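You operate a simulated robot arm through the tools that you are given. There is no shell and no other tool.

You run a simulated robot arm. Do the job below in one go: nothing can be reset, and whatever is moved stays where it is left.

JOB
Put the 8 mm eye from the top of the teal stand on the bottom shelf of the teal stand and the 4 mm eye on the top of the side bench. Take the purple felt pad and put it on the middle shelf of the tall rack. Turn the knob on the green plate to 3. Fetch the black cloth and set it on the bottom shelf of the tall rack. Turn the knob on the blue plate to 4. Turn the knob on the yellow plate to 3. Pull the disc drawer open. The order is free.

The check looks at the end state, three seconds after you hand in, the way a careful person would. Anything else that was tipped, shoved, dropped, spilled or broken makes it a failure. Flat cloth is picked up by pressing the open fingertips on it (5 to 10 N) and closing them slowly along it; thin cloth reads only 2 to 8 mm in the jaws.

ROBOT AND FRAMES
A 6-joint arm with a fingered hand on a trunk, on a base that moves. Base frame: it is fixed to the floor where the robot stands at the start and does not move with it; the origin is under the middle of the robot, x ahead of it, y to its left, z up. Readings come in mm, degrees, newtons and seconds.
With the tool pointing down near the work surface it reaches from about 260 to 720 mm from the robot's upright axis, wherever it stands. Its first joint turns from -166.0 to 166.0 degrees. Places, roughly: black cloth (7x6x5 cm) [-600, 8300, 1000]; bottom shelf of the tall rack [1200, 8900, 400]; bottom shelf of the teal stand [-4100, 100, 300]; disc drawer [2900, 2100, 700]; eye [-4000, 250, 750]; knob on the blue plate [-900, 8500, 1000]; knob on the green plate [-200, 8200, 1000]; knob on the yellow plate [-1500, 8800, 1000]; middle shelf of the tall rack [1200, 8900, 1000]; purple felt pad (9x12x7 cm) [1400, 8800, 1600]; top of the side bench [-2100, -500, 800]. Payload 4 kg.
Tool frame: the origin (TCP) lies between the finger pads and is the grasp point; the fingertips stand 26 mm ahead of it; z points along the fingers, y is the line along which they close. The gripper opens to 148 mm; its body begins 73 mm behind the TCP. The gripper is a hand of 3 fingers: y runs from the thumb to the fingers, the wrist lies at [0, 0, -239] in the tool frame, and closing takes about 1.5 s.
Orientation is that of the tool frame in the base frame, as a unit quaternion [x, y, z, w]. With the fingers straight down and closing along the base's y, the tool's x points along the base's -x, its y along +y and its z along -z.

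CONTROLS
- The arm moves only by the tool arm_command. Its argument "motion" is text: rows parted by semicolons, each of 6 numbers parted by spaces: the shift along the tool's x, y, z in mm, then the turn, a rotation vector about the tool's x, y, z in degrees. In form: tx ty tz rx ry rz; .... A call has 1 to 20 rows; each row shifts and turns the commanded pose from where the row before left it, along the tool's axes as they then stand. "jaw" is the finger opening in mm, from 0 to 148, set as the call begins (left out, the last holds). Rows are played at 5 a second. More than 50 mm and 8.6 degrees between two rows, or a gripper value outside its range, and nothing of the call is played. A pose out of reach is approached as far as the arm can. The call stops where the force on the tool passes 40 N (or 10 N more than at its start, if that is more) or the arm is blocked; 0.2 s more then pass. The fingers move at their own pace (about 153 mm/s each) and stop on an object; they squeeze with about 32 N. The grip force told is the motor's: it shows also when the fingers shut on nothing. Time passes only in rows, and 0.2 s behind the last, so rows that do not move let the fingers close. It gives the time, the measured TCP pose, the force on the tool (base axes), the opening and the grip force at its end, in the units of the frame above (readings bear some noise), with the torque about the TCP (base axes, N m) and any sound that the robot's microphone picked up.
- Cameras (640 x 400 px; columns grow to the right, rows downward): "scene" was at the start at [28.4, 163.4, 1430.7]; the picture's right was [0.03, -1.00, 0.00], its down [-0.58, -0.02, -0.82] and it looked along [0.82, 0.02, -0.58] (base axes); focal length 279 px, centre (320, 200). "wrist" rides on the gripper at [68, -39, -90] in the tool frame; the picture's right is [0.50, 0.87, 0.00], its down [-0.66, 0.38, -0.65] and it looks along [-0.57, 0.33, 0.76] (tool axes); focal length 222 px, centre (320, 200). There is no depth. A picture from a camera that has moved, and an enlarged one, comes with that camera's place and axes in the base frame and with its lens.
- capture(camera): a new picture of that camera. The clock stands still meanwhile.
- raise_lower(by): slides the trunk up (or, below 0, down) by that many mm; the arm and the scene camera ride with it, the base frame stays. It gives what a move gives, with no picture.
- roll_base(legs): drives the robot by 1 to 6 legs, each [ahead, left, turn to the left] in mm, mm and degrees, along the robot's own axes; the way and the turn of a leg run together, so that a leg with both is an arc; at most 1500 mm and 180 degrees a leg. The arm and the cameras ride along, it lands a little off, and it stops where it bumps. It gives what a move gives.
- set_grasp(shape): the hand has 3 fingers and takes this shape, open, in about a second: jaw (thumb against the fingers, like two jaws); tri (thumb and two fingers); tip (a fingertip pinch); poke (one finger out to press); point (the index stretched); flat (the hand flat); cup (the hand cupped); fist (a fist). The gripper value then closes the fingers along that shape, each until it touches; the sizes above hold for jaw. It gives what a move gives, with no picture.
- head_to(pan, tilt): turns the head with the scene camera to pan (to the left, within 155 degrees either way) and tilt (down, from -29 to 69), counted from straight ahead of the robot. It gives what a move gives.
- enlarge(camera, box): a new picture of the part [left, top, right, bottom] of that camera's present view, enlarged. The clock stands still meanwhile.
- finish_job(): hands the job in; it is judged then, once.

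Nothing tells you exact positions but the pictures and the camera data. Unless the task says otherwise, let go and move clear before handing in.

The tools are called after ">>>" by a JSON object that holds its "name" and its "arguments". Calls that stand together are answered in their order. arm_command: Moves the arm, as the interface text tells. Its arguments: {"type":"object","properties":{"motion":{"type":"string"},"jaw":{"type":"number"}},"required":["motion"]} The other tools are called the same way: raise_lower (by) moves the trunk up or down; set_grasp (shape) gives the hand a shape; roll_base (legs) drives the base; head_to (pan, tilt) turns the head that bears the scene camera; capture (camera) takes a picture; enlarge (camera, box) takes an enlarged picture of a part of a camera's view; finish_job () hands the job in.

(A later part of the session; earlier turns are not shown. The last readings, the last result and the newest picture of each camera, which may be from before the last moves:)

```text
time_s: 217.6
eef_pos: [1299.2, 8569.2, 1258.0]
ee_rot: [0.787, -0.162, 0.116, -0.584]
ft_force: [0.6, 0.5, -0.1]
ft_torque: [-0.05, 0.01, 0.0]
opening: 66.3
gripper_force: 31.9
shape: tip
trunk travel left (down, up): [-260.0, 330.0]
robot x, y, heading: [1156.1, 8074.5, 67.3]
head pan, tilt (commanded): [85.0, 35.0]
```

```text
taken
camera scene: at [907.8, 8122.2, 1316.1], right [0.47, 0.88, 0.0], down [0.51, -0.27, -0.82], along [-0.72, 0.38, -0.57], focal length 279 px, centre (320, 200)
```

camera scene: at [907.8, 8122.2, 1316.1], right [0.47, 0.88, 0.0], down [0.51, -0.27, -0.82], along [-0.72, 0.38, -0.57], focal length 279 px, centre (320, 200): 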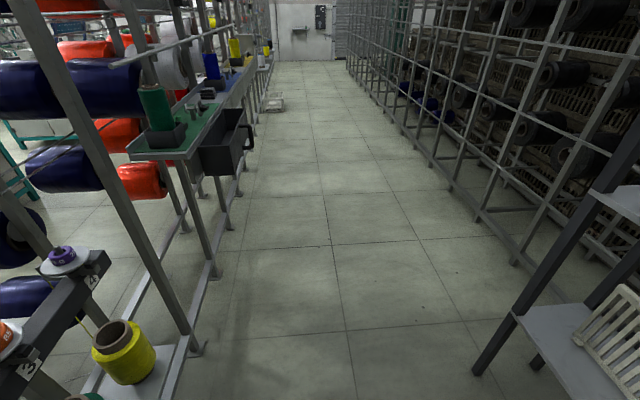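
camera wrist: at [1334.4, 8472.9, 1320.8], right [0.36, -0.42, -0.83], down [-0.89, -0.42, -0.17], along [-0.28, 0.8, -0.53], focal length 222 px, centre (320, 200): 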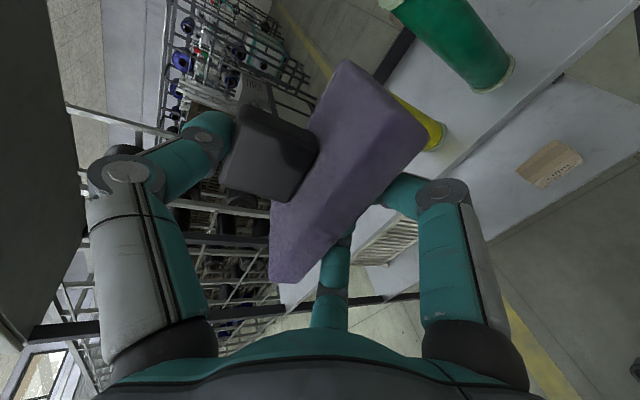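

>>> {"name": "roll_base", "arguments": {"legs": [[0, 270, 0]]}}

>>> {"name": "head_to", "arguments": {"pan": 0, "tilt": 25}}

>>> {"name": "raise_lower", "arguments": {"by": -200}}

>>> {"name": "capture", "arguments": {"camera": "scene"}}

>>> {"name": "capture", "arguments": {"camera": "wrist"}}

```text
time_s: 219.5
eef_pos: [1051.9, 8673.4, 1258.0]
ee_rot: [0.787, -0.162, 0.115, -0.584]
ft_force: [-0.1, 1.4, -1.4]
ft_torque: [-0.04, 0.04, 0.01]
opening: 66.5
gripper_force: 32.2
shape: tip
trunk travel left (down, up): [-260.0, 330.0]
robot x, y, heading: [907.2, 8178.2, 67.2]
head pan, tilt (commanded): [85.0, 35.0]
```

```text
time_s: 221.1
eef_pos: [1051.4, 8674.2, 1258.4]
ee_rot: [0.787, -0.162, 0.116, -0.584]
ft_force: [-0.1, -0.3, -0.4]
ft_torque: [-0.02, -0.02, 0.0]
opening: 66.5
gripper_force: 32.0
shape: tip
trunk travel left (down, up): [-260.0, 330.0]
robot x, y, heading: [908.1, 8174.4, 67.2]
head pan, tilt (commanded): [0.0, 25.0]
```

```text
time_s: 223.2
eef_pos: [1052.3, 8674.4, 1058.1]
ee_rot: [0.787, -0.161, 0.116, -0.584]
ft_force: [-1.0, 0.8, -0.5]
ft_torque: [-0.02, 0.0, -0.03]
opening: 66.5
gripper_force: 31.3
shape: tip
trunk travel left (down, up): [-60.0, 530.0]
robot x, y, heading: [909.4, 8178.1, 67.4]
head pan, tilt (commanded): [0.0, 25.0]
```

```text
taken
camera scene: at [773.1, 8270.9, 1131.9], right [0.92, -0.39, 0.0], down [-0.16, -0.39, -0.91], along [0.35, 0.83, -0.42], focal length 279 px, centre (320, 200)
```

scene: 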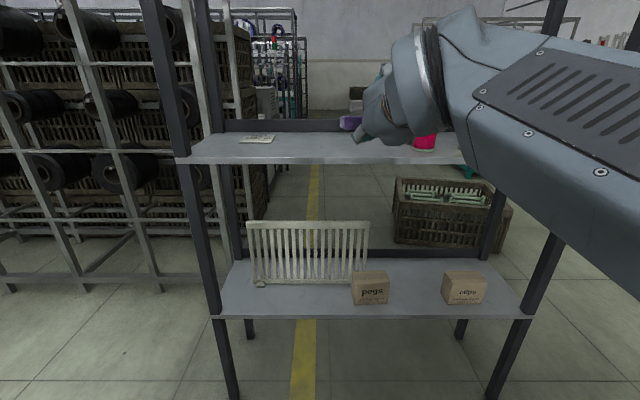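

```text
taken
camera wrist: at [1085.9, 8578.0, 1120.8], right [0.36, -0.42, -0.83], down [-0.89, -0.42, -0.17], along [-0.28, 0.8, -0.53], focal length 222 px, centre (320, 200)
```

wrist: 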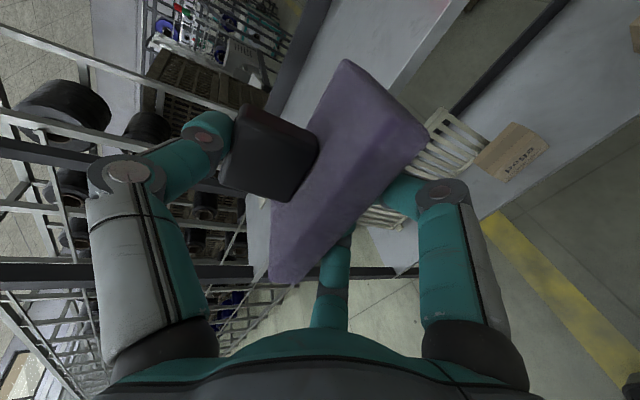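

The pad hangs in front of the free stretch of the middle shelf. I'll lower it to just above shelf level and roll forward.

>>> {"name": "arm_command", "arguments": {"motion": "0 22.3 6.7 0 0 0; 0 22.3 6.7 0 0 0; 0 20 6 0 0 0; 0 0 0 0 0 0", "jaw": 0}}

>>> {"name": "roll_base", "arguments": {"legs": [[95, 0, 0]]}}

>>> {"name": "capture", "arguments": {"camera": "scene"}}

>>> {"name": "enlarge", "arguments": {"camera": "scene", "box": [260, 100, 420, 200]}}

```text
time_s: 224.2
eef_pos: [1050.8, 8672.9, 990.3]
ee_rot: [0.787, -0.162, 0.116, -0.585]
ft_force: [-1.0, 0.1, -1.6]
ft_torque: [-0.05, 0.01, 0.03]
opening: 66.4
gripper_force: 32.0
shape: tip
trunk travel left (down, up): [-60.0, 530.0]
robot x, y, heading: [908.7, 8180.4, 67.0]
head pan, tilt (commanded): [0.0, 25.0]
```

```text
time_s: 225.4
eef_pos: [1088.3, 8761.5, 990.7]
ee_rot: [0.787, -0.162, 0.115, -0.584]
ft_force: [-0.5, 0.7, -0.5]
ft_torque: [-0.02, 0.02, -0.04]
opening: 66.1
gripper_force: 32.0
shape: tip
trunk travel left (down, up): [-60.0, 530.0]
robot x, y, heading: [942.3, 8265.6, 67.0]
head pan, tilt (commanded): [0.0, 25.0]
```

```text
taken
camera scene: at [809.7, 8357.5, 1131.8], right [0.92, -0.39, 0.0], down [-0.16, -0.39, -0.91], along [0.35, 0.83, -0.42], focal length 279 px, centre (320, 200)
```

scene: 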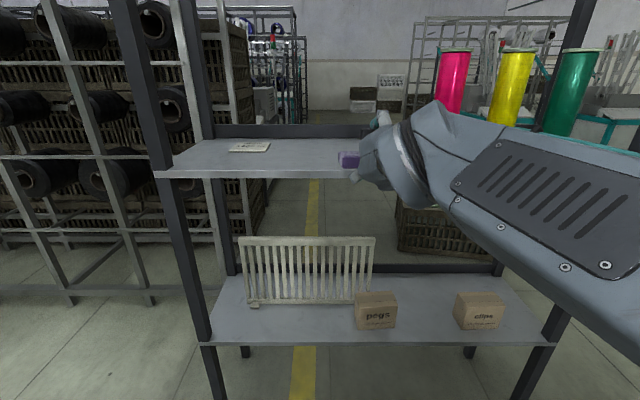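

```text
4.00 times, centred on (340, 150) of scene
camera zoom: at [809.7, 8357.5, 1131.8], right [0.92, -0.39, 0.0], down [-0.16, -0.39, -0.91], along [0.35, 0.83, -0.42], focal length 1116 px, centre (240, 400)
```

zoom: 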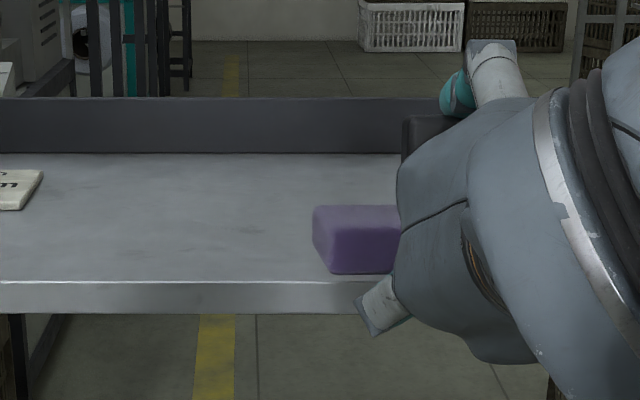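

>>> {"name": "arm_command", "arguments": {"motion": "0 -4.7 15.5 0 0 0; 0 -4.7 15.5 0 0 0; 0 6.7 2 0 0 0; 0 6.7 2 0 0 0; 0 0 0 0 0 0", "jaw": 0}}

>>> {"name": "enlarge", "arguments": {"camera": "scene", "box": [260, 100, 420, 200]}}

```text
time_s: 226.6
eef_pos: [1098.8, 8789.8, 976.6]
ee_rot: [0.787, -0.162, 0.115, -0.585]
ft_force: [0.2, -0.1, -0.9]
ft_torque: [0.0, 0.01, -0.04]
opening: 66.5
gripper_force: 31.9
shape: tip
trunk travel left (down, up): [-60.0, 530.0]
robot x, y, heading: [945.4, 8265.5, 67.3]
head pan, tilt (commanded): [0.0, 25.0]
```

```text
4.00 times, centred on (340, 150) of scene
camera zoom: at [809.8, 8357.6, 1131.8], right [0.92, -0.39, 0.0], down [-0.16, -0.39, -0.91], along [0.35, 0.83, -0.42], focal length 1116 px, centre (240, 400)
```

zoom: 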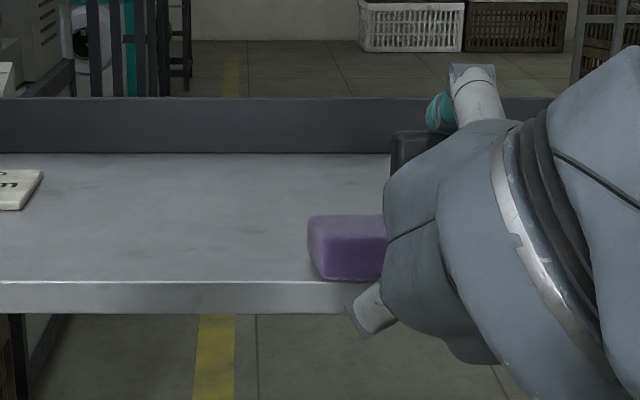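

>>> {"name": "arm_command", "arguments": {"motion": "0 2.9 0.9 0 0 0; 0 2.9 0.9 0 0 0; 0 0 0 0 0 0", "jaw": 0}}

>>> {"name": "arm_command", "arguments": {"motion": "0 1.9 0.6 0 0 0; 0 0 0 0 0 0", "jaw": 0}}

>>> {"name": "enlarge", "arguments": {"camera": "scene", "box": [260, 100, 420, 200]}}

```text
time_s: 227.4
eef_pos: [1100.0, 8789.6, 972.4]
ee_rot: [0.786, -0.16, 0.115, -0.586]
ft_force: [-2.0, -2.7, 13.2]
ft_torque: [0.84, -0.33, 0.0]
opening: 66.1
gripper_force: 32.1
shape: tip
trunk travel left (down, up): [-60.0, 530.0]
robot x, y, heading: [944.0, 8263.7, 67.3]
head pan, tilt (commanded): [0.0, 25.0]
```

```text
time_s: 228.0
eef_pos: [1099.7, 8789.5, 970.0]
ee_rot: [0.785, -0.161, 0.116, -0.586]
ft_force: [-1.5, -5.1, 18.1]
ft_torque: [1.08, -0.39, 0.0]
opening: 66.0
gripper_force: 31.9
shape: tip
trunk travel left (down, up): [-60.0, 530.0]
robot x, y, heading: [949.5, 8265.4, 67.2]
head pan, tilt (commanded): [0.0, 25.0]
```

```text
4.00 times, centred on (340, 150) of scene
camera zoom: at [809.2, 8356.0, 1132.0], right [0.92, -0.39, 0.0], down [-0.16, -0.39, -0.91], along [0.35, 0.84, -0.42], focal length 1116 px, centre (240, 400)
```

zoom: 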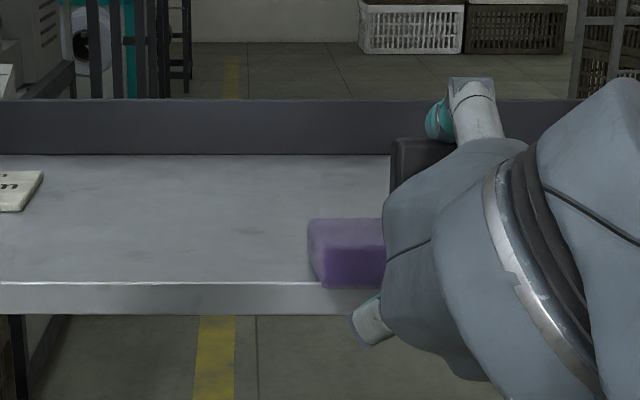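

The pad has touched down on the shelf. I'll release it and check that it sits stably before backing off.

>>> {"name": "arm_command", "arguments": {"motion": "0 0 0 0 0 0; 0 0 0 0 0 0; 0 0 0 0 0 0; 0 0 0 0 0 0", "jaw": 125}}

>>> {"name": "enlarge", "arguments": {"camera": "scene", "box": [260, 100, 420, 200]}}

>>> {"name": "capture", "arguments": {"camera": "wrist"}}

```text
time_s: 229.0
eef_pos: [1100.1, 8790.8, 969.0]
ee_rot: [0.787, -0.162, 0.115, -0.584]
ft_force: [0.2, 0.9, 0.9]
ft_torque: [-0.01, -0.02, 0.02]
opening: 124.7
gripper_force: 0.0
shape: tip
trunk travel left (down, up): [-60.0, 530.0]
robot x, y, heading: [943.4, 8265.6, 67.2]
head pan, tilt (commanded): [0.0, 25.0]
```

```text
4.00 times, centred on (340, 150) of scene
camera zoom: at [809.8, 8357.6, 1131.8], right [0.92, -0.39, 0.0], down [-0.16, -0.39, -0.91], along [0.35, 0.83, -0.42], focal length 1116 px, centre (240, 400)
```

zoom: 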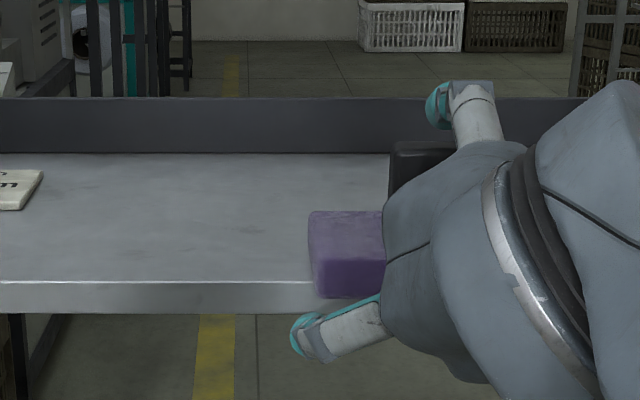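

```text
taken
camera wrist: at [1133.7, 8694.9, 1031.4], right [0.36, -0.42, -0.83], down [-0.89, -0.42, -0.17], along [-0.28, 0.8, -0.53], focal length 222 px, centre (320, 200)
```

wrist: 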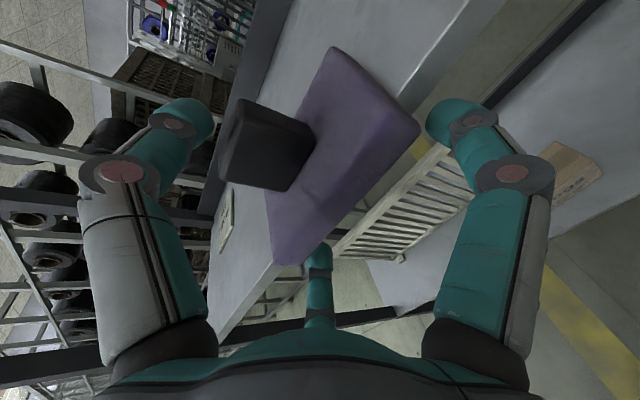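

The pad lies flat on the middle shelf, overhanging the edge a little. I'll withdraw the hand, close it, and then push the pad fully onto the shelf.

>>> {"name": "arm_command", "arguments": {"motion": "0 4.8 -15.7 0 0 0; 0 4.8 -15.7 0 0 0; 0 4.8 -15.7 0 0 0; 0 4.8 -15.7 0 0 0; 0 4.8 -15.7 0 0 0; 0 0 0 0 0 0", "jaw": 125}}

>>> {"name": "enlarge", "arguments": {"camera": "scene", "box": [260, 100, 420, 200]}}

```text
time_s: 230.4
eef_pos: [1067.5, 8724.2, 960.4]
ee_rot: [0.793, -0.161, 0.118, -0.575]
ft_force: [-0.7, 0.4, 0.3]
ft_torque: [0.01, 0.04, 0.01]
opening: 125.0
gripper_force: 0.1
shape: tip
trunk travel left (down, up): [-60.0, 530.0]
robot x, y, heading: [945.6, 8267.0, 67.4]
head pan, tilt (commanded): [0.0, 25.0]
```

```text
4.00 times, centred on (340, 150) of scene
camera zoom: at [807.8, 8359.8, 1132.5], right [0.92, -0.39, 0.0], down [-0.16, -0.39, -0.91], along [0.35, 0.83, -0.42], focal length 1116 px, centre (240, 400)
```

zoom: 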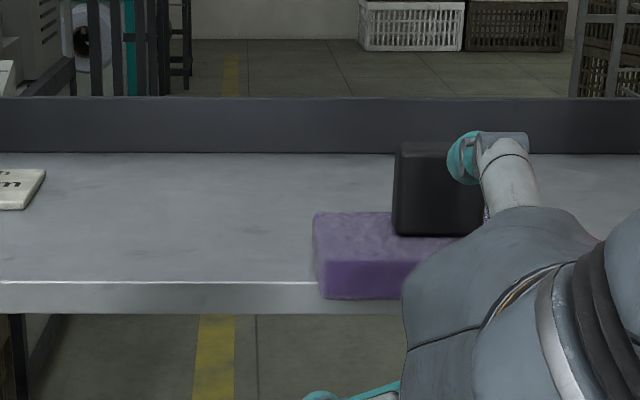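

>>> {"name": "capture", "arguments": {"camera": "scene"}}

>>> {"name": "head_to", "arguments": {"pan": -30, "tilt": 50}}

>>> {"name": "capture", "arguments": {"camera": "scene"}}

```text
taken
camera scene: at [807.8, 8359.8, 1132.5], right [0.92, -0.39, 0.0], down [-0.16, -0.39, -0.91], along [0.35, 0.83, -0.42], focal length 279 px, centre (320, 200)
```

scene: 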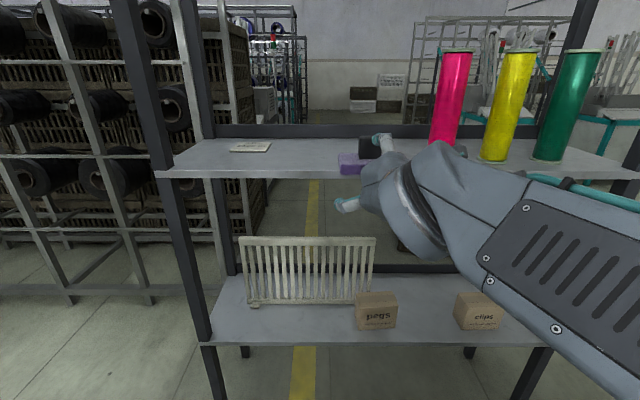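

```text
time_s: 231.3
eef_pos: [1066.1, 8723.3, 961.6]
ee_rot: [0.793, -0.16, 0.116, -0.576]
ft_force: [0.7, -0.1, 0.9]
ft_torque: [0.0, 0.01, 0.01]
opening: 125.0
gripper_force: 0.1
shape: tip
trunk travel left (down, up): [-60.0, 530.0]
robot x, y, heading: [947.3, 8265.6, 67.1]
head pan, tilt (commanded): [-30.0, 50.0]
```

```text
taken
camera scene: at [833.0, 8321.5, 1095.1], right [0.6, -0.8, 0.0], down [-0.61, -0.46, -0.64], along [0.51, 0.39, -0.77], focal length 279 px, centre (320, 200)
```

scene: 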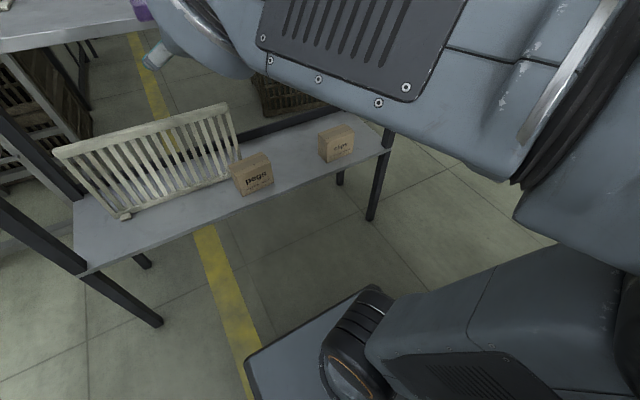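

The pad is stable. I'll back the base a little, close the hand, and raise it to pad height for the push.

>>> {"name": "roll_base", "arguments": {"legs": [[-80, 0, 0]]}}

>>> {"name": "arm_command", "arguments": {"motion": "0 -19 -5.8 0 0 0; 0 0 0 0 0 0; 0 0 0 0 0 0; 0 0 0 0 0 0; 0 0 0 0 0 0; 0 0 0 0 0 0; 0 0 0 0 0 0", "jaw": 0}}

>>> {"name": "head_to", "arguments": {"pan": 0, "tilt": 25}}

>>> {"name": "capture", "arguments": {"camera": "scene"}}

>>> {"name": "enlarge", "arguments": {"camera": "scene", "box": [260, 90, 420, 190]}}

>>> {"name": "capture", "arguments": {"camera": "wrist"}}

```text
time_s: 232.4
eef_pos: [1036.8, 8649.7, 961.3]
ee_rot: [0.793, -0.16, 0.118, -0.576]
ft_force: [0.6, -0.4, -0.4]
ft_torque: [-0.01, -0.02, 0.02]
opening: 124.9
gripper_force: 0.1
shape: tip
trunk travel left (down, up): [-60.0, 530.0]
robot x, y, heading: [915.1, 8193.6, 67.2]
head pan, tilt (commanded): [-30.0, 50.0]
```

```text
time_s: 234.0
eef_pos: [1037.4, 8647.9, 981.6]
ee_rot: [0.792, -0.16, 0.117, -0.578]
ft_force: [1.1, 1.0, 0.0]
ft_torque: [0.03, -0.02, -0.01]
opening: 0.0
gripper_force: 32.1
shape: tip
trunk travel left (down, up): [-60.0, 530.0]
robot x, y, heading: [916.2, 8194.8, 66.8]
head pan, tilt (commanded): [-30.0, 50.0]
```

```text
time_s: 234.9
eef_pos: [1038.0, 8647.3, 981.0]
ee_rot: [0.793, -0.16, 0.117, -0.577]
ft_force: [0.6, -0.3, -0.1]
ft_torque: [-0.01, -0.02, 0.01]
opening: 0.1
gripper_force: 31.7
shape: tip
trunk travel left (down, up): [-60.0, 530.0]
robot x, y, heading: [914.6, 8197.1, 67.3]
head pan, tilt (commanded): [0.0, 25.0]
```

```text
taken
camera scene: at [778.2, 8283.6, 1131.9], right [0.92, -0.39, 0.0], down [-0.16, -0.39, -0.91], along [0.35, 0.83, -0.42], focal length 279 px, centre (320, 200)
```

scene: 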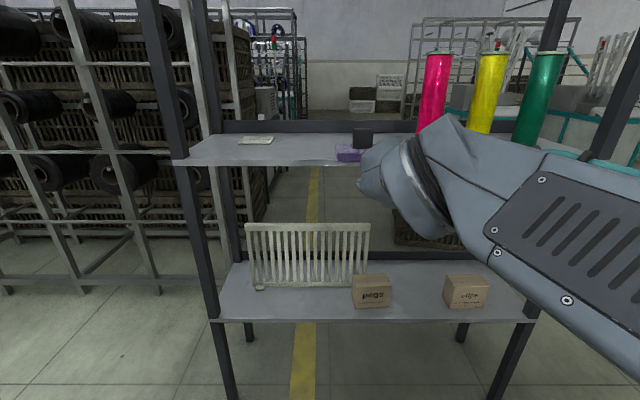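

```text
4.00 times, centred on (340, 140) of scene
camera zoom: at [778.2, 8283.6, 1131.9], right [0.92, -0.39, 0.0], down [-0.16, -0.39, -0.91], along [0.35, 0.83, -0.42], focal length 1116 px, centre (240, 440)
```

zoom: 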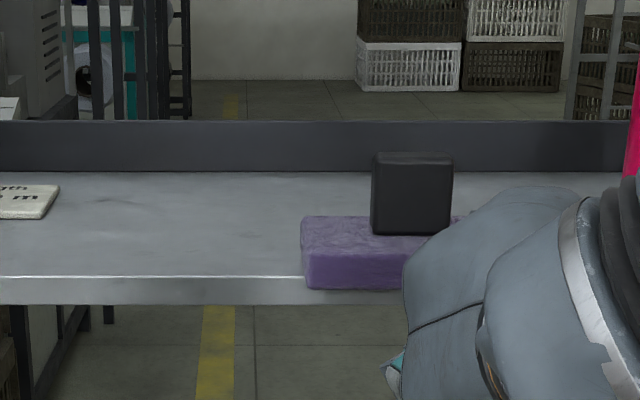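

```text
taken
camera wrist: at [1071.4, 8553.9, 1046.0], right [0.36, -0.44, -0.82], down [-0.89, -0.43, -0.16], along [-0.28, 0.79, -0.54], focal length 222 px, centre (320, 200)
```

wrist: 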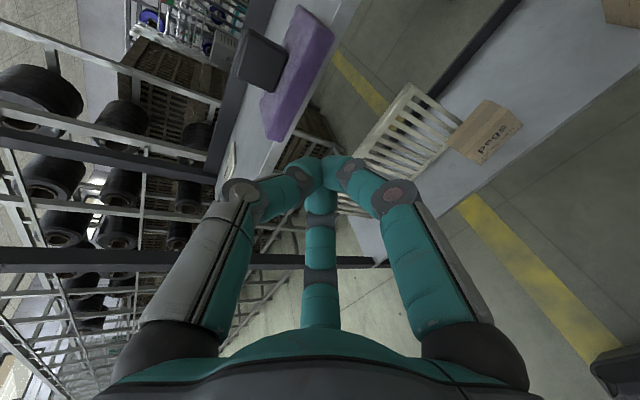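

>>> {"name": "roll_base", "arguments": {"legs": [[100, 0, 0]]}}

>>> {"name": "arm_command", "arguments": {"motion": "0 -3.5 11 0 0 0; 0 -3.5 11 0 0 0; 0 -3.5 11 0 0 0; 0 -3.5 11 0 0 0; 0 0 0 0 0 0", "jaw": 0}}

>>> {"name": "enlarge", "arguments": {"camera": "scene", "box": [260, 90, 420, 190]}}

>>> {"name": "capture", "arguments": {"camera": "wrist"}}

```text
time_s: 236.1
eef_pos: [1077.8, 8740.1, 982.2]
ee_rot: [0.792, -0.16, 0.115, -0.577]
ft_force: [1.0, -0.6, 0.8]
ft_torque: [-0.02, -0.03, -0.03]
opening: 0.0
gripper_force: 31.8
shape: tip
trunk travel left (down, up): [-60.0, 530.0]
robot x, y, heading: [955.4, 8283.2, 67.0]
head pan, tilt (commanded): [0.0, 25.0]
```

```text
time_s: 237.3
eef_pos: [1095.0, 8783.5, 980.6]
ee_rot: [0.793, -0.16, 0.116, -0.577]
ft_force: [0.6, -0.5, 0.3]
ft_torque: [0.0, 0.02, 0.0]
opening: 0.0
gripper_force: 32.0
shape: tip
trunk travel left (down, up): [-60.0, 530.0]
robot x, y, heading: [951.9, 8286.1, 67.1]
head pan, tilt (commanded): [0.0, 25.0]
```

```text
4.00 times, centred on (340, 140) of scene
camera zoom: at [817.6, 8376.2, 1131.8], right [0.92, -0.39, 0.0], down [-0.16, -0.39, -0.91], along [0.35, 0.83, -0.42], focal length 1116 px, centre (240, 440)
```

zoom: 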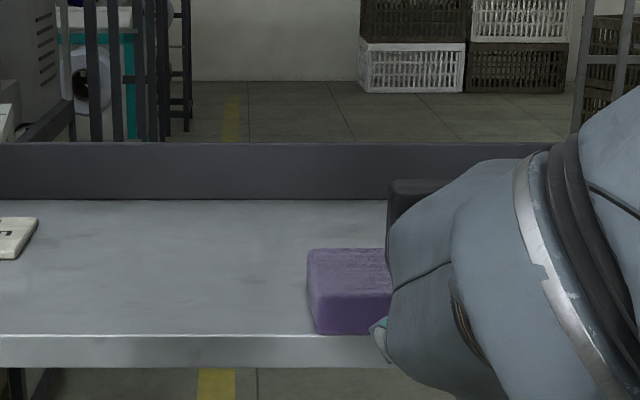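

```text
taken
camera wrist: at [1128.5, 8688.3, 1045.7], right [0.36, -0.44, -0.82], down [-0.89, -0.43, -0.16], along [-0.28, 0.79, -0.54], focal length 222 px, centre (320, 200)
```

wrist: 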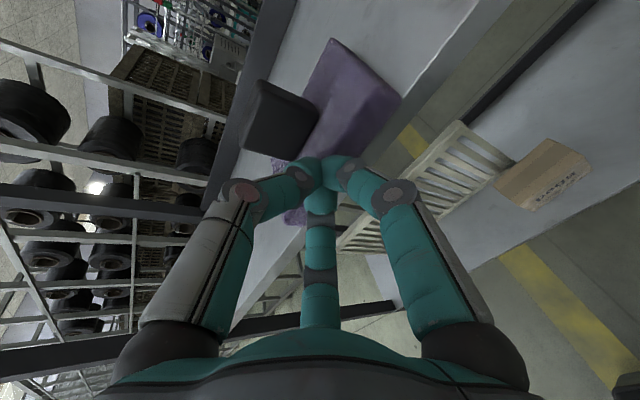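

The pad is already nearly flush with the shelf edge. I'll push about 25 mm further.

>>> {"name": "arm_command", "arguments": {"motion": "0 -2.6 8.3 0 0 0; 0 -2.6 8.3 0 0 0; 0 -2.6 8.3 0 0 0; 0 0 0 0 0 0", "jaw": 0}}

>>> {"name": "arm_command", "arguments": {"motion": "0 4.8 -15.7 0 0 0; 0 4.8 -15.7 0 0 0; 0 4.8 -15.7 0 0 0; 0 0 0 0 0 0", "jaw": 0}}

>>> {"name": "roll_base", "arguments": {"legs": [[-120, 0, 0]]}}

>>> {"name": "capture", "arguments": {"camera": "scene"}}

>>> {"name": "enlarge", "arguments": {"camera": "scene", "box": [260, 90, 420, 190]}}

```text
time_s: 238.3
eef_pos: [1105.4, 8807.8, 979.8]
ee_rot: [0.792, -0.161, 0.115, -0.577]
ft_force: [0.5, -0.3, -0.2]
ft_torque: [-0.02, 0.02, 0.0]
opening: 0.2
gripper_force: 32.0
shape: tip
trunk travel left (down, up): [-60.0, 530.0]
robot x, y, heading: [954.6, 8281.4, 67.0]
head pan, tilt (commanded): [0.0, 25.0]
```

```text
time_s: 239.3
eef_pos: [1086.9, 8762.1, 981.2]
ee_rot: [0.793, -0.16, 0.117, -0.576]
ft_force: [0.0, -0.1, 0.9]
ft_torque: [0.02, -0.02, -0.03]
opening: 0.0
gripper_force: 32.2
shape: tip
trunk travel left (down, up): [-60.0, 530.0]
robot x, y, heading: [955.7, 8286.0, 67.1]
head pan, tilt (commanded): [0.0, 25.0]
```

```text
time_s: 240.5
eef_pos: [1039.5, 8651.8, 981.3]
ee_rot: [0.792, -0.16, 0.116, -0.577]
ft_force: [0.1, 0.4, 0.0]
ft_torque: [-0.01, 0.0, -0.01]
opening: 0.3
gripper_force: 31.9
shape: tip
trunk travel left (down, up): [-60.0, 530.0]
robot x, y, heading: [906.2, 8171.1, 67.3]
head pan, tilt (commanded): [0.0, 25.0]
```

```text
taken
camera scene: at [771.0, 8265.8, 1131.8], right [0.92, -0.39, 0.0], down [-0.16, -0.39, -0.91], along [0.35, 0.84, -0.42], focal length 279 px, centre (320, 200)
```

scene: 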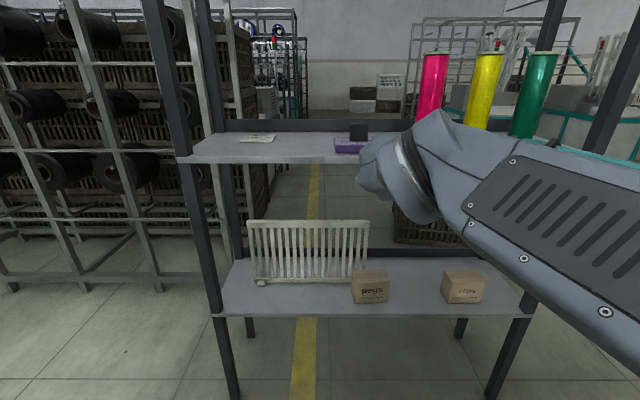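

```text
4.00 times, centred on (340, 140) of scene
camera zoom: at [771.0, 8265.8, 1131.8], right [0.92, -0.39, 0.0], down [-0.16, -0.39, -0.91], along [0.35, 0.84, -0.42], focal length 1116 px, centre (240, 440)
```

zoom: 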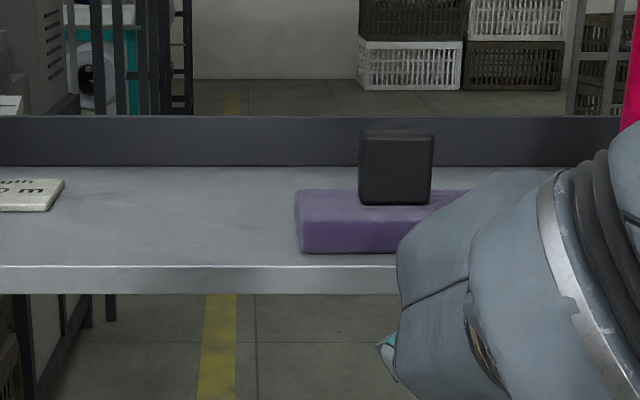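

The purple pad now lies fully on the middle shelf, nothing else moved. Next I go to the knob stations on the back of the creel: I'll slide left along the aisle, away from the protruding tray, then turn around to face the creel.

>>> {"name": "roll_base", "arguments": {"legs": [[0, 450, 0], [120, 250, 0], [300, 200, 0]]}}

>>> {"name": "raise_lower", "arguments": {"by": 300}}

>>> {"name": "head_to", "arguments": {"pan": 150, "tilt": 25}}

>>> {"name": "capture", "arguments": {"camera": "scene"}}

>>> {"name": "head_to", "arguments": {"pan": 110, "tilt": 25}}

>>> {"name": "capture", "arguments": {"camera": "scene"}}

```text
time_s: 246.7
eef_pos: [370.5, 9390.6, 981.6]
ee_rot: [0.792, -0.16, 0.115, -0.578]
ft_force: [0.6, 0.0, 0.6]
ft_torque: [-0.01, 0.03, 0.01]
opening: 0.0
gripper_force: 32.2
shape: tip
trunk travel left (down, up): [-60.0, 530.0]
robot x, y, heading: [233.3, 8910.4, 67.0]
head pan, tilt (commanded): [0.0, 25.0]
```

```text
time_s: 249.7
eef_pos: [369.9, 9390.1, 1282.6]
ee_rot: [0.792, -0.16, 0.116, -0.578]
ft_force: [0.0, 0.2, 0.6]
ft_torque: [0.0, 0.01, 0.02]
opening: 0.0
gripper_force: 31.9
shape: tip
trunk travel left (down, up): [-360.0, 230.0]
robot x, y, heading: [240.7, 8908.6, 67.0]
head pan, tilt (commanded): [0.0, 25.0]
```

```text
time_s: 252.1
eef_pos: [371.4, 9390.5, 1281.6]
ee_rot: [0.793, -0.159, 0.115, -0.577]
ft_force: [-0.3, 0.6, 0.1]
ft_torque: [0.01, -0.02, -0.02]
opening: 0.1
gripper_force: 31.8
shape: tip
trunk travel left (down, up): [-360.0, 230.0]
robot x, y, heading: [237.0, 8915.5, 67.2]
head pan, tilt (commanded): [150.0, 25.0]
```

```text
taken
camera scene: at [-6.2, 8863.1, 1431.8], right [-0.6, 0.8, 0.0], down [0.34, 0.26, -0.91], along [-0.72, -0.55, -0.42], focal length 279 px, centre (320, 200)
```

scene: 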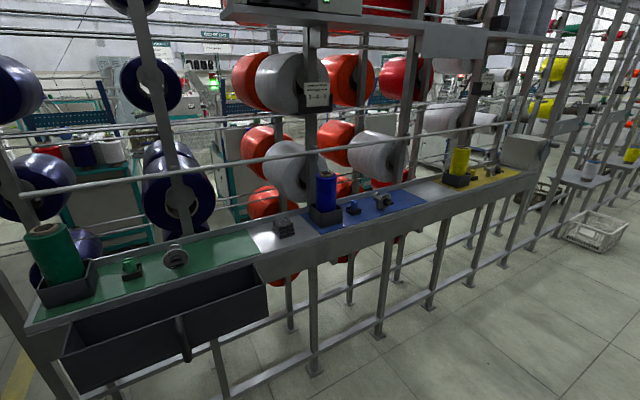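

```text
time_s: 253.1
eef_pos: [371.5, 9389.7, 1282.5]
ee_rot: [0.793, -0.16, 0.115, -0.577]
ft_force: [0.0, 0.3, 0.5]
ft_torque: [0.02, 0.0, 0.0]
opening: 0.0
gripper_force: 31.8
shape: tip
trunk travel left (down, up): [-360.0, 230.0]
robot x, y, heading: [240.1, 8912.3, 67.2]
head pan, tilt (commanded): [110.0, 25.0]
```

```text
taken
camera scene: at [-24.9, 8923.2, 1431.8], right [0.05, 1.0, 0.0], down [0.42, -0.02, -0.91], along [-0.91, 0.04, -0.42], focal length 279 px, centre (320, 200)
```

scene: 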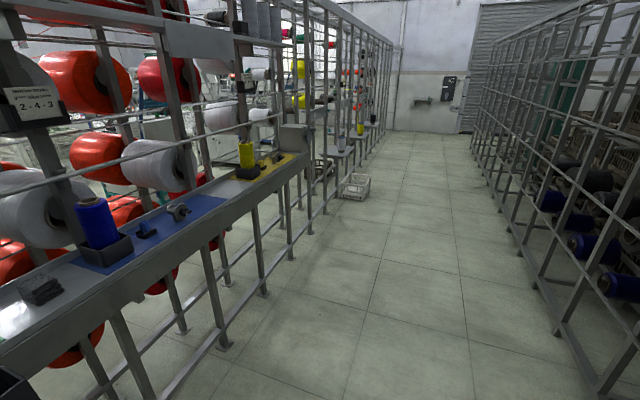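

I can see the ledge: green, blue and yellow plates each with a spool, small parts and a knob, and the black cloth on the grey part between green and blue. I'll turn to face the ledge and look closely.

>>> {"name": "roll_base", "arguments": {"legs": [[0, 0, 180]]}}

>>> {"name": "head_to", "arguments": {"pan": 0, "tilt": 30}}

>>> {"name": "capture", "arguments": {"camera": "scene"}}

>>> {"name": "enlarge", "arguments": {"camera": "scene", "box": [200, 150, 440, 300]}}

```text
time_s: 260.9
eef_pos: [104.9, 8435.5, 1280.7]
ee_rot: [0.161, 0.792, -0.577, -0.116]
ft_force: [-0.5, 0.1, -0.2]
ft_torque: [-0.01, -0.01, 0.02]
opening: 0.1
gripper_force: 31.8
shape: tip
trunk travel left (down, up): [-360.0, 230.0]
robot x, y, heading: [239.7, 8910.7, -112.9]
head pan, tilt (commanded): [110.0, 25.0]
```

```text
time_s: 262.7
eef_pos: [104.2, 8435.0, 1282.4]
ee_rot: [0.162, 0.792, -0.577, -0.116]
ft_force: [-0.1, 1.3, 0.2]
ft_torque: [-0.03, -0.03, 0.01]
opening: 0.3
gripper_force: 32.2
shape: tip
trunk travel left (down, up): [-360.0, 230.0]
robot x, y, heading: [239.6, 8909.1, -112.8]
head pan, tilt (commanded): [0.0, 30.0]
```

```text
taken
camera scene: at [375.7, 8820.6, 1423.9], right [-0.92, 0.39, 0.0], down [0.2, 0.46, -0.87], along [-0.34, -0.8, -0.5], focal length 279 px, centre (320, 200)
```

scene: 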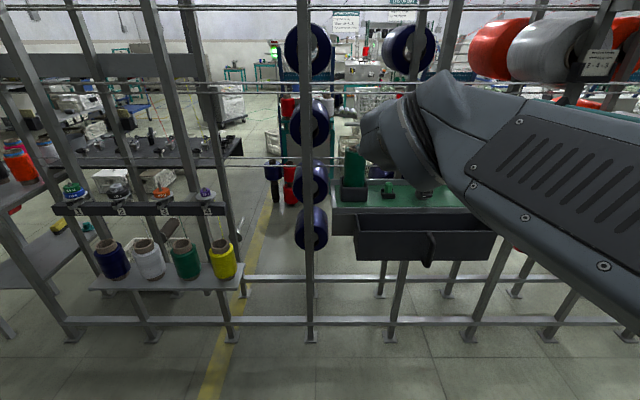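

```text
2.67 times, centred on (320, 225) of scene
camera zoom: at [375.7, 8820.6, 1423.9], right [-0.92, 0.39, 0.0], down [0.2, 0.46, -0.87], along [-0.34, -0.8, -0.5], focal length 744 px, centre (320, 133)
```

zoom: 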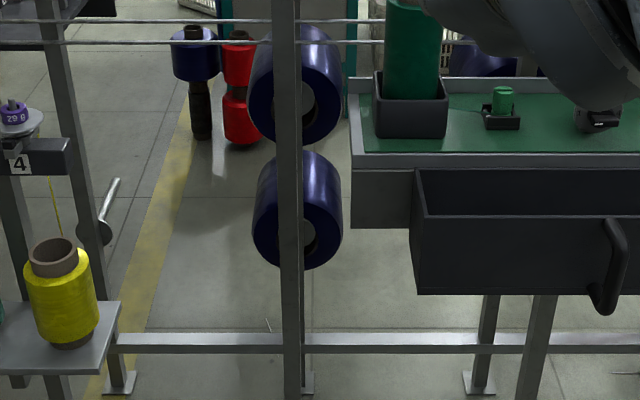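

>>> {"name": "roll_base", "arguments": {"legs": [[0, -330, 0]]}}

>>> {"name": "head_to", "arguments": {"pan": 10, "tilt": 30}}

>>> {"name": "capture", "arguments": {"camera": "scene"}}

>>> {"name": "enlarge", "arguments": {"camera": "scene", "box": [120, 130, 360, 280]}}

>>> {"name": "head_to", "arguments": {"pan": -45, "tilt": 30}}

>>> {"name": "capture", "arguments": {"camera": "scene"}}

```text
time_s: 264.9
eef_pos: [-201.9, 8565.4, 1282.8]
ee_rot: [0.161, 0.792, -0.577, -0.117]
ft_force: [-0.4, 0.0, -0.7]
ft_torque: [0.01, -0.02, 0.02]
opening: 0.0
gripper_force: 32.0
shape: tip
trunk travel left (down, up): [-360.0, 230.0]
robot x, y, heading: [-68.4, 9043.5, -113.0]
head pan, tilt (commanded): [0.0, 30.0]
```

```text
time_s: 265.6
eef_pos: [-201.8, 8564.8, 1281.8]
ee_rot: [0.161, 0.792, -0.577, -0.116]
ft_force: [-0.4, 0.2, 0.1]
ft_torque: [0.01, 0.0, -0.01]
opening: 0.2
gripper_force: 32.2
shape: tip
trunk travel left (down, up): [-360.0, 230.0]
robot x, y, heading: [-69.4, 9043.0, -113.1]
head pan, tilt (commanded): [10.0, 30.0]
```

```text
taken
camera scene: at [84.6, 8945.8, 1423.9], right [-0.97, 0.23, 0.0], down [0.11, 0.49, -0.87], along [-0.2, -0.84, -0.5], focal length 279 px, centre (320, 200)
```

scene: 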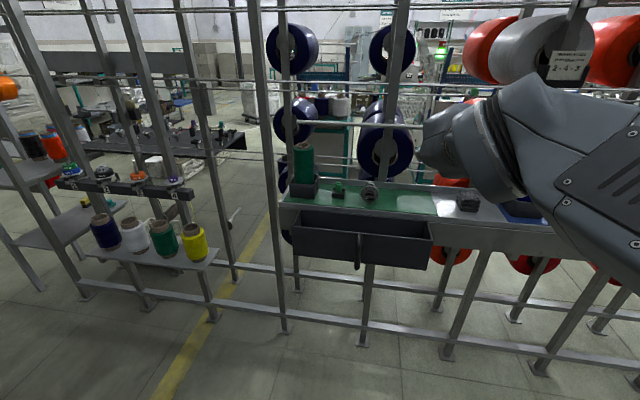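

```text
2.67 times, centred on (240, 205) of scene
camera zoom: at [84.6, 8945.8, 1423.9], right [-0.97, 0.23, 0.0], down [0.11, 0.49, -0.87], along [-0.2, -0.84, -0.5], focal length 744 px, centre (533, 187)
```

zoom: 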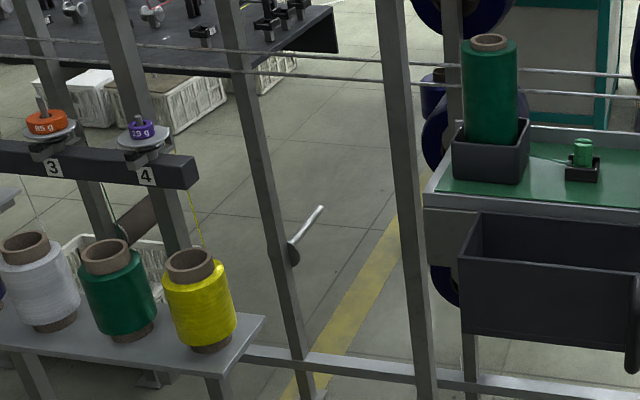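

```text
time_s: 266.9
eef_pos: [-201.7, 8566.1, 1281.7]
ee_rot: [0.161, 0.792, -0.576, -0.117]
ft_force: [-0.5, 0.1, -0.5]
ft_torque: [0.0, 0.04, 0.01]
opening: 0.3
gripper_force: 32.0
shape: tip
trunk travel left (down, up): [-360.0, 230.0]
robot x, y, heading: [-70.0, 9041.8, -113.1]
head pan, tilt (commanded): [-45.0, 30.0]
```

```text
taken
camera scene: at [21.2, 9000.0, 1423.9], right [-0.37, 0.93, 0.0], down [0.46, 0.19, -0.87], along [-0.8, -0.32, -0.5], focal length 279 px, centre (320, 200)
```

scene: 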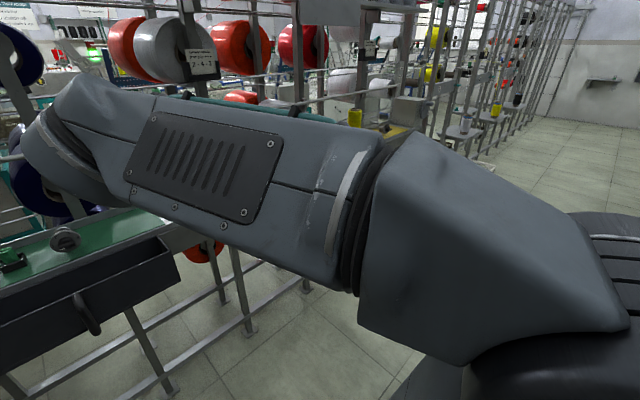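

>>> {"name": "head_to", "arguments": {"pan": 0, "tilt": 30}}

>>> {"name": "enlarge", "arguments": {"camera": "scene", "box": [220, 130, 380, 230]}}

>>> {"name": "enlarge", "arguments": {"camera": "scene", "box": [280, 150, 344, 190]}}

>>> {"name": "enlarge", "arguments": {"camera": "scene", "box": [340, 120, 500, 220]}}

```text
time_s: 268.0
eef_pos: [-202.4, 8564.7, 1281.6]
ee_rot: [0.161, 0.792, -0.577, -0.117]
ft_force: [0.5, -0.2, -0.1]
ft_torque: [0.0, 0.0, 0.02]
opening: 0.0
gripper_force: 32.3
shape: tip
trunk travel left (down, up): [-360.0, 230.0]
robot x, y, heading: [-67.1, 9042.6, -113.1]
head pan, tilt (commanded): [0.0, 30.0]
```

```text
4.00 times, centred on (300, 180) of scene
camera zoom: at [69.6, 8950.7, 1423.9], right [-0.92, 0.39, 0.0], down [0.2, 0.46, -0.87], along [-0.34, -0.8, -0.5], focal length 1116 px, centre (400, 280)
```

zoom: 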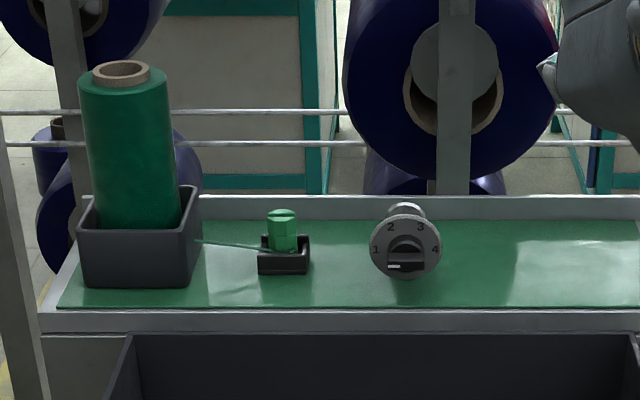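

```text
10.00 times, centred on (312, 170) of scene
camera zoom: at [69.6, 8950.7, 1423.9], right [-0.92, 0.39, 0.0], down [0.2, 0.46, -0.87], along [-0.34, -0.8, -0.5], focal length 2790 px, centre (400, 500)
```

zoom: 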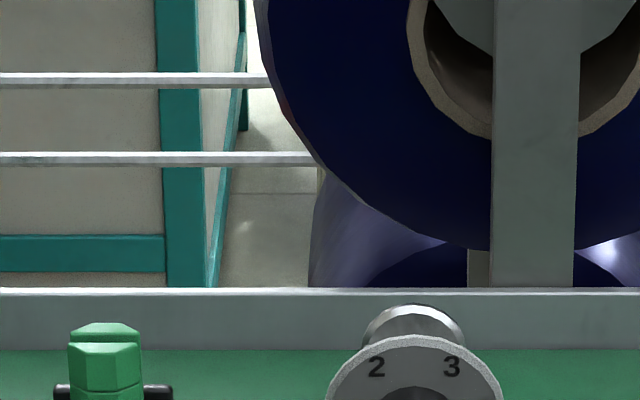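

```text
4.00 times, centred on (420, 170) of scene
camera zoom: at [69.6, 8950.7, 1423.9], right [-0.92, 0.39, 0.0], down [0.2, 0.46, -0.87], along [-0.34, -0.8, -0.5], focal length 1116 px, centre (-80, 320)
```

zoom: 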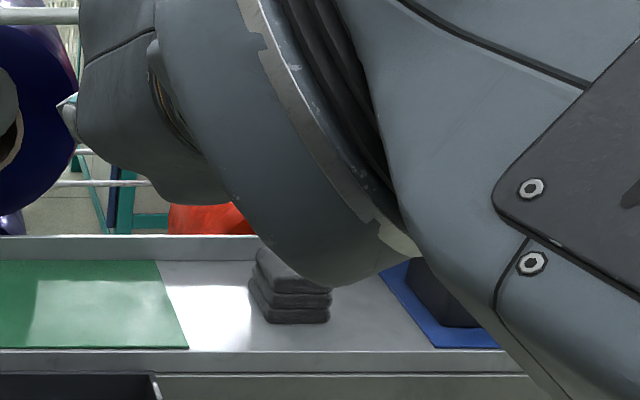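

>>> {"name": "enlarge", "arguments": {"camera": "scene", "box": [305, 178, 337, 198]}}

```text
16.00 times, centred on (321, 188) of scene
camera zoom: at [69.6, 8950.7, 1423.9], right [-0.92, 0.39, 0.0], down [0.2, 0.46, -0.87], along [-0.34, -0.8, -0.5], focal length 4464 px, centre (304, 392)
```

zoom: 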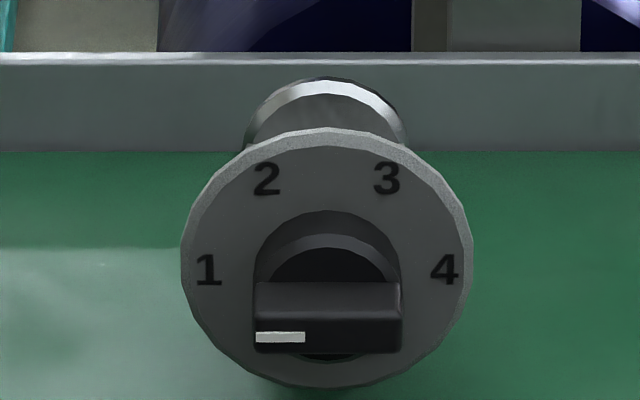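

The dial on the green plate has positions 1–4 over its upper half and its bar points to 1; it must go to 3, i.e. 120° clockwise as I see it. I'll lower the trunk to triangulate the dial's position.

>>> {"name": "raise_lower", "arguments": {"by": -200}}

>>> {"name": "capture", "arguments": {"camera": "scene"}}

>>> {"name": "enlarge", "arguments": {"camera": "scene", "box": [270, 90, 370, 152.5]}}

```text
time_s: 270.2
eef_pos: [-201.2, 8565.4, 1081.7]
ee_rot: [0.162, 0.792, -0.576, -0.117]
ft_force: [0.2, 1.2, -0.4]
ft_torque: [-0.04, -0.02, -0.03]
opening: 0.0
gripper_force: 32.0
shape: tip
trunk travel left (down, up): [-160.0, 430.0]
robot x, y, heading: [-66.0, 9041.7, -113.4]
head pan, tilt (commanded): [0.0, 30.0]
```

```text
taken
camera scene: at [69.7, 8950.6, 1223.9], right [-0.92, 0.39, 0.0], down [0.2, 0.46, -0.87], along [-0.34, -0.8, -0.5], focal length 279 px, centre (320, 200)
```

scene: 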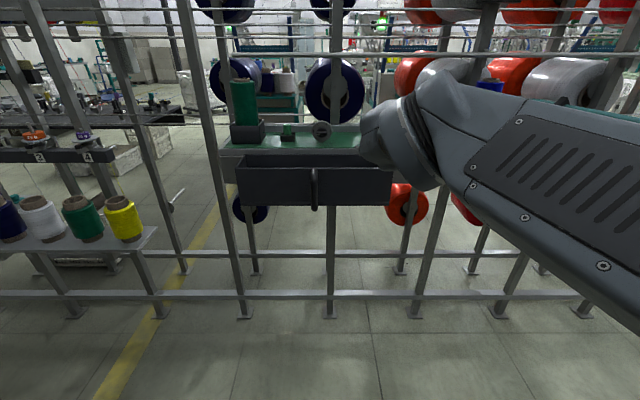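

```text
6.40 times, centred on (320, 121) of scene
camera zoom: at [69.7, 8950.6, 1223.9], right [-0.92, 0.39, 0.0], down [0.2, 0.46, -0.87], along [-0.34, -0.8, -0.5], focal length 1786 px, centre (320, 704)
```

zoom: 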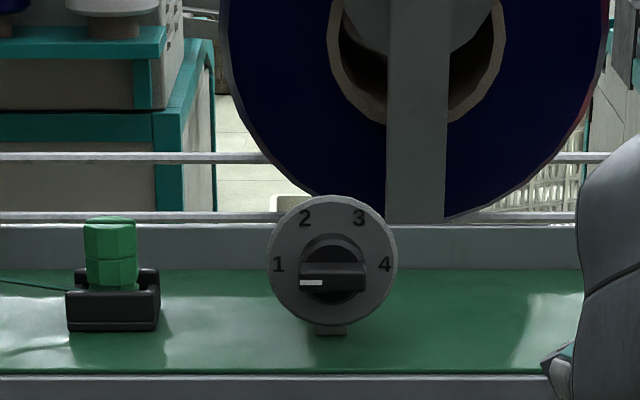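

The dial face centre is at about (−249, 8217, 993), facing the aisle, with the ledge edge and a black bin just below it. I'll roll closer so the hand can come in tilted from the upper left and turn about the dial's axis.

>>> {"name": "roll_base", "arguments": {"legs": [[230, 92, 0]]}}

>>> {"name": "arm_command", "arguments": {"motion": "0 0 0 6 0 0; 0 0 0 6 0 0; 0 0 0 5.9 0 0; 0 0 0 -3.67 6.35 0; 0 0 0 -3.67 6.35 0; 0 0 0 -3.67 6.35 0; 0 0 0 0 0 0", "jaw": 60}}

>>> {"name": "capture", "arguments": {"camera": "scene"}}

>>> {"name": "capture", "arguments": {"camera": "wrist"}}

```text
time_s: 272.0
eef_pos: [-207.3, 8318.7, 1080.8]
ee_rot: [0.162, 0.792, -0.577, -0.116]
ft_force: [-0.3, 0.5, 0.4]
ft_torque: [-0.05, -0.02, 0.02]
opening: 0.0
gripper_force: 32.2
shape: tip
trunk travel left (down, up): [-160.0, 430.0]
robot x, y, heading: [-74.1, 8797.0, -113.2]
head pan, tilt (commanded): [0.0, 30.0]
```

```text
time_s: 273.6
eef_pos: [-207.2, 8318.9, 1081.4]
ee_rot: [0.267, 0.723, -0.59, -0.239]
ft_force: [0.3, 0.6, -0.5]
ft_torque: [-0.01, 0.02, 0.0]
opening: 59.9
gripper_force: 0.1
shape: tip
trunk travel left (down, up): [-160.0, 430.0]
robot x, y, heading: [-71.6, 8798.4, -113.1]
head pan, tilt (commanded): [0.0, 30.0]
```

```text
taken
camera scene: at [64.5, 8704.1, 1223.9], right [-0.92, 0.39, 0.0], down [0.2, 0.46, -0.87], along [-0.34, -0.8, -0.5], focal length 279 px, centre (320, 200)
```

scene: 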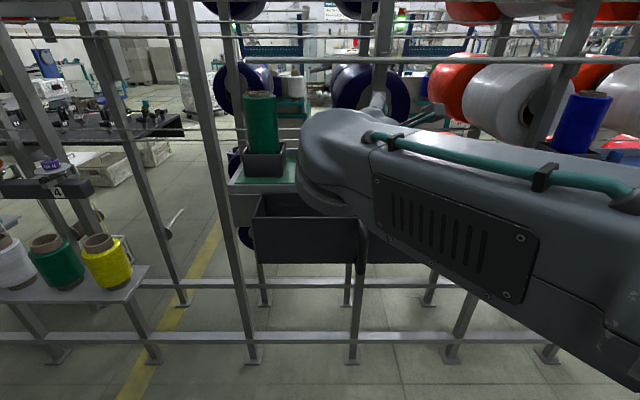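

```text
taken
camera wrist: at [-201.2, 8423.0, 1138.8], right [-0.28, 0.47, -0.83], down [0.96, 0.1, -0.27], along [-0.05, -0.88, -0.48], focal length 222 px, centre (320, 200)
```

wrist: 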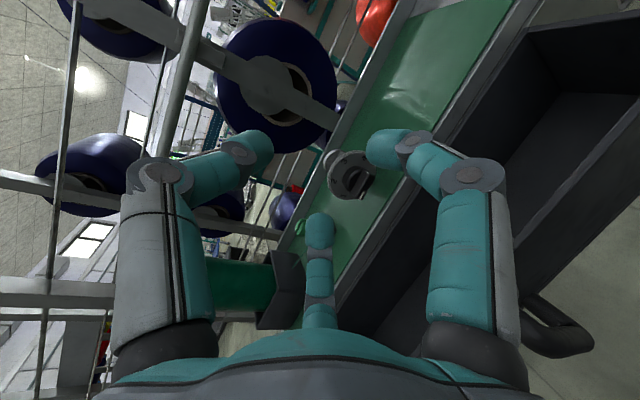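

>>> {"name": "enlarge", "arguments": {"camera": "wrist", "box": [300, 130, 428, 210]}}

```text
5.00 times, centred on (364, 170) of wrist
camera zoom: at [-201.2, 8423.0, 1138.8], right [-0.28, 0.47, -0.83], down [0.96, 0.1, -0.27], along [-0.05, -0.88, -0.48], focal length 1111 px, centre (100, 350)
```

zoom: 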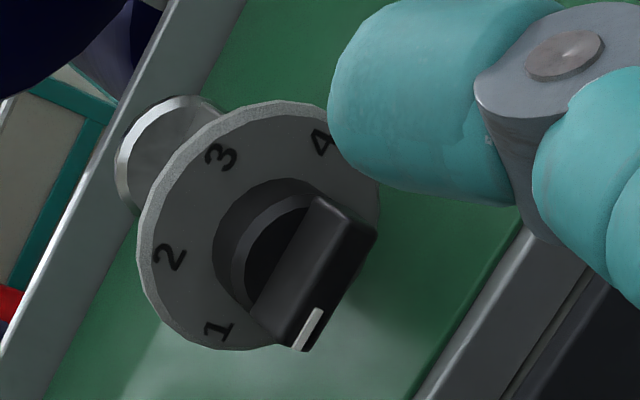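

The wrist view confirms the dial position within a couple of millimetres. I'll move to a pre-grasp point 70 mm back along the tool axis.

>>> {"name": "arm_command", "arguments": {"motion": "-14.35 35.2 10 0 0 0; -14.35 35.2 10 0 0 0; 0 0 0 0 0 0", "jaw": 60}}

>>> {"name": "capture", "arguments": {"camera": "wrist"}}

>>> {"name": "enlarge", "arguments": {"camera": "wrist", "box": [260, 120, 420, 220]}}

```text
time_s: 274.4
eef_pos: [-191.2, 8295.3, 1007.8]
ee_rot: [0.267, 0.723, -0.59, -0.24]
ft_force: [0.0, -0.4, 0.4]
ft_torque: [-0.01, -0.03, 0.04]
opening: 59.8
gripper_force: 0.1
shape: tip
trunk travel left (down, up): [-160.0, 430.0]
robot x, y, heading: [-73.6, 8794.3, -113.1]
head pan, tilt (commanded): [0.0, 30.0]
```

```text
taken
camera wrist: at [-186.0, 8400.2, 1065.0], right [-0.28, 0.47, -0.83], down [0.96, 0.1, -0.27], along [-0.05, -0.88, -0.48], focal length 222 px, centre (320, 200)
```

wrist: 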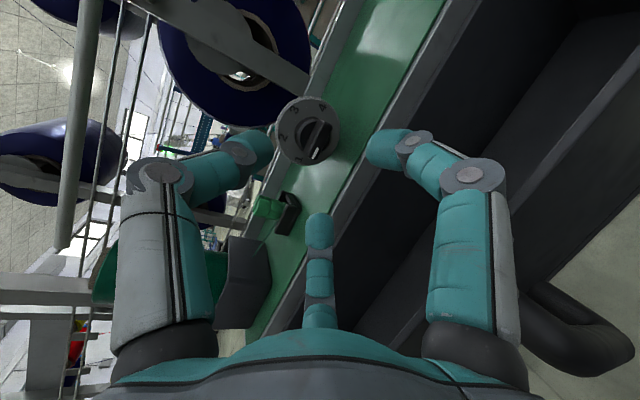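

```text
4.00 times, centred on (340, 170) of wrist
camera zoom: at [-186.0, 8400.2, 1065.0], right [-0.28, 0.47, -0.83], down [0.96, 0.1, -0.27], along [-0.05, -0.88, -0.48], focal length 888 px, centre (240, 320)
```

zoom: 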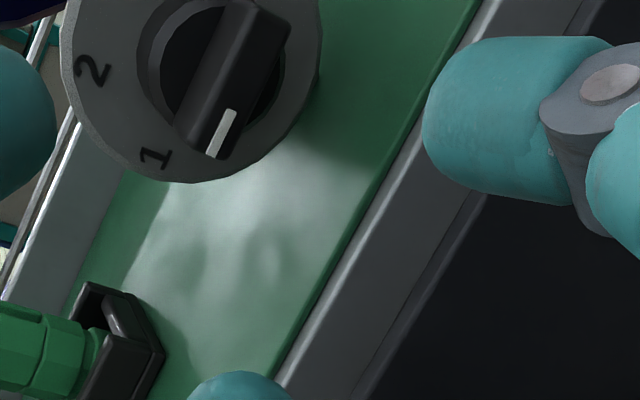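

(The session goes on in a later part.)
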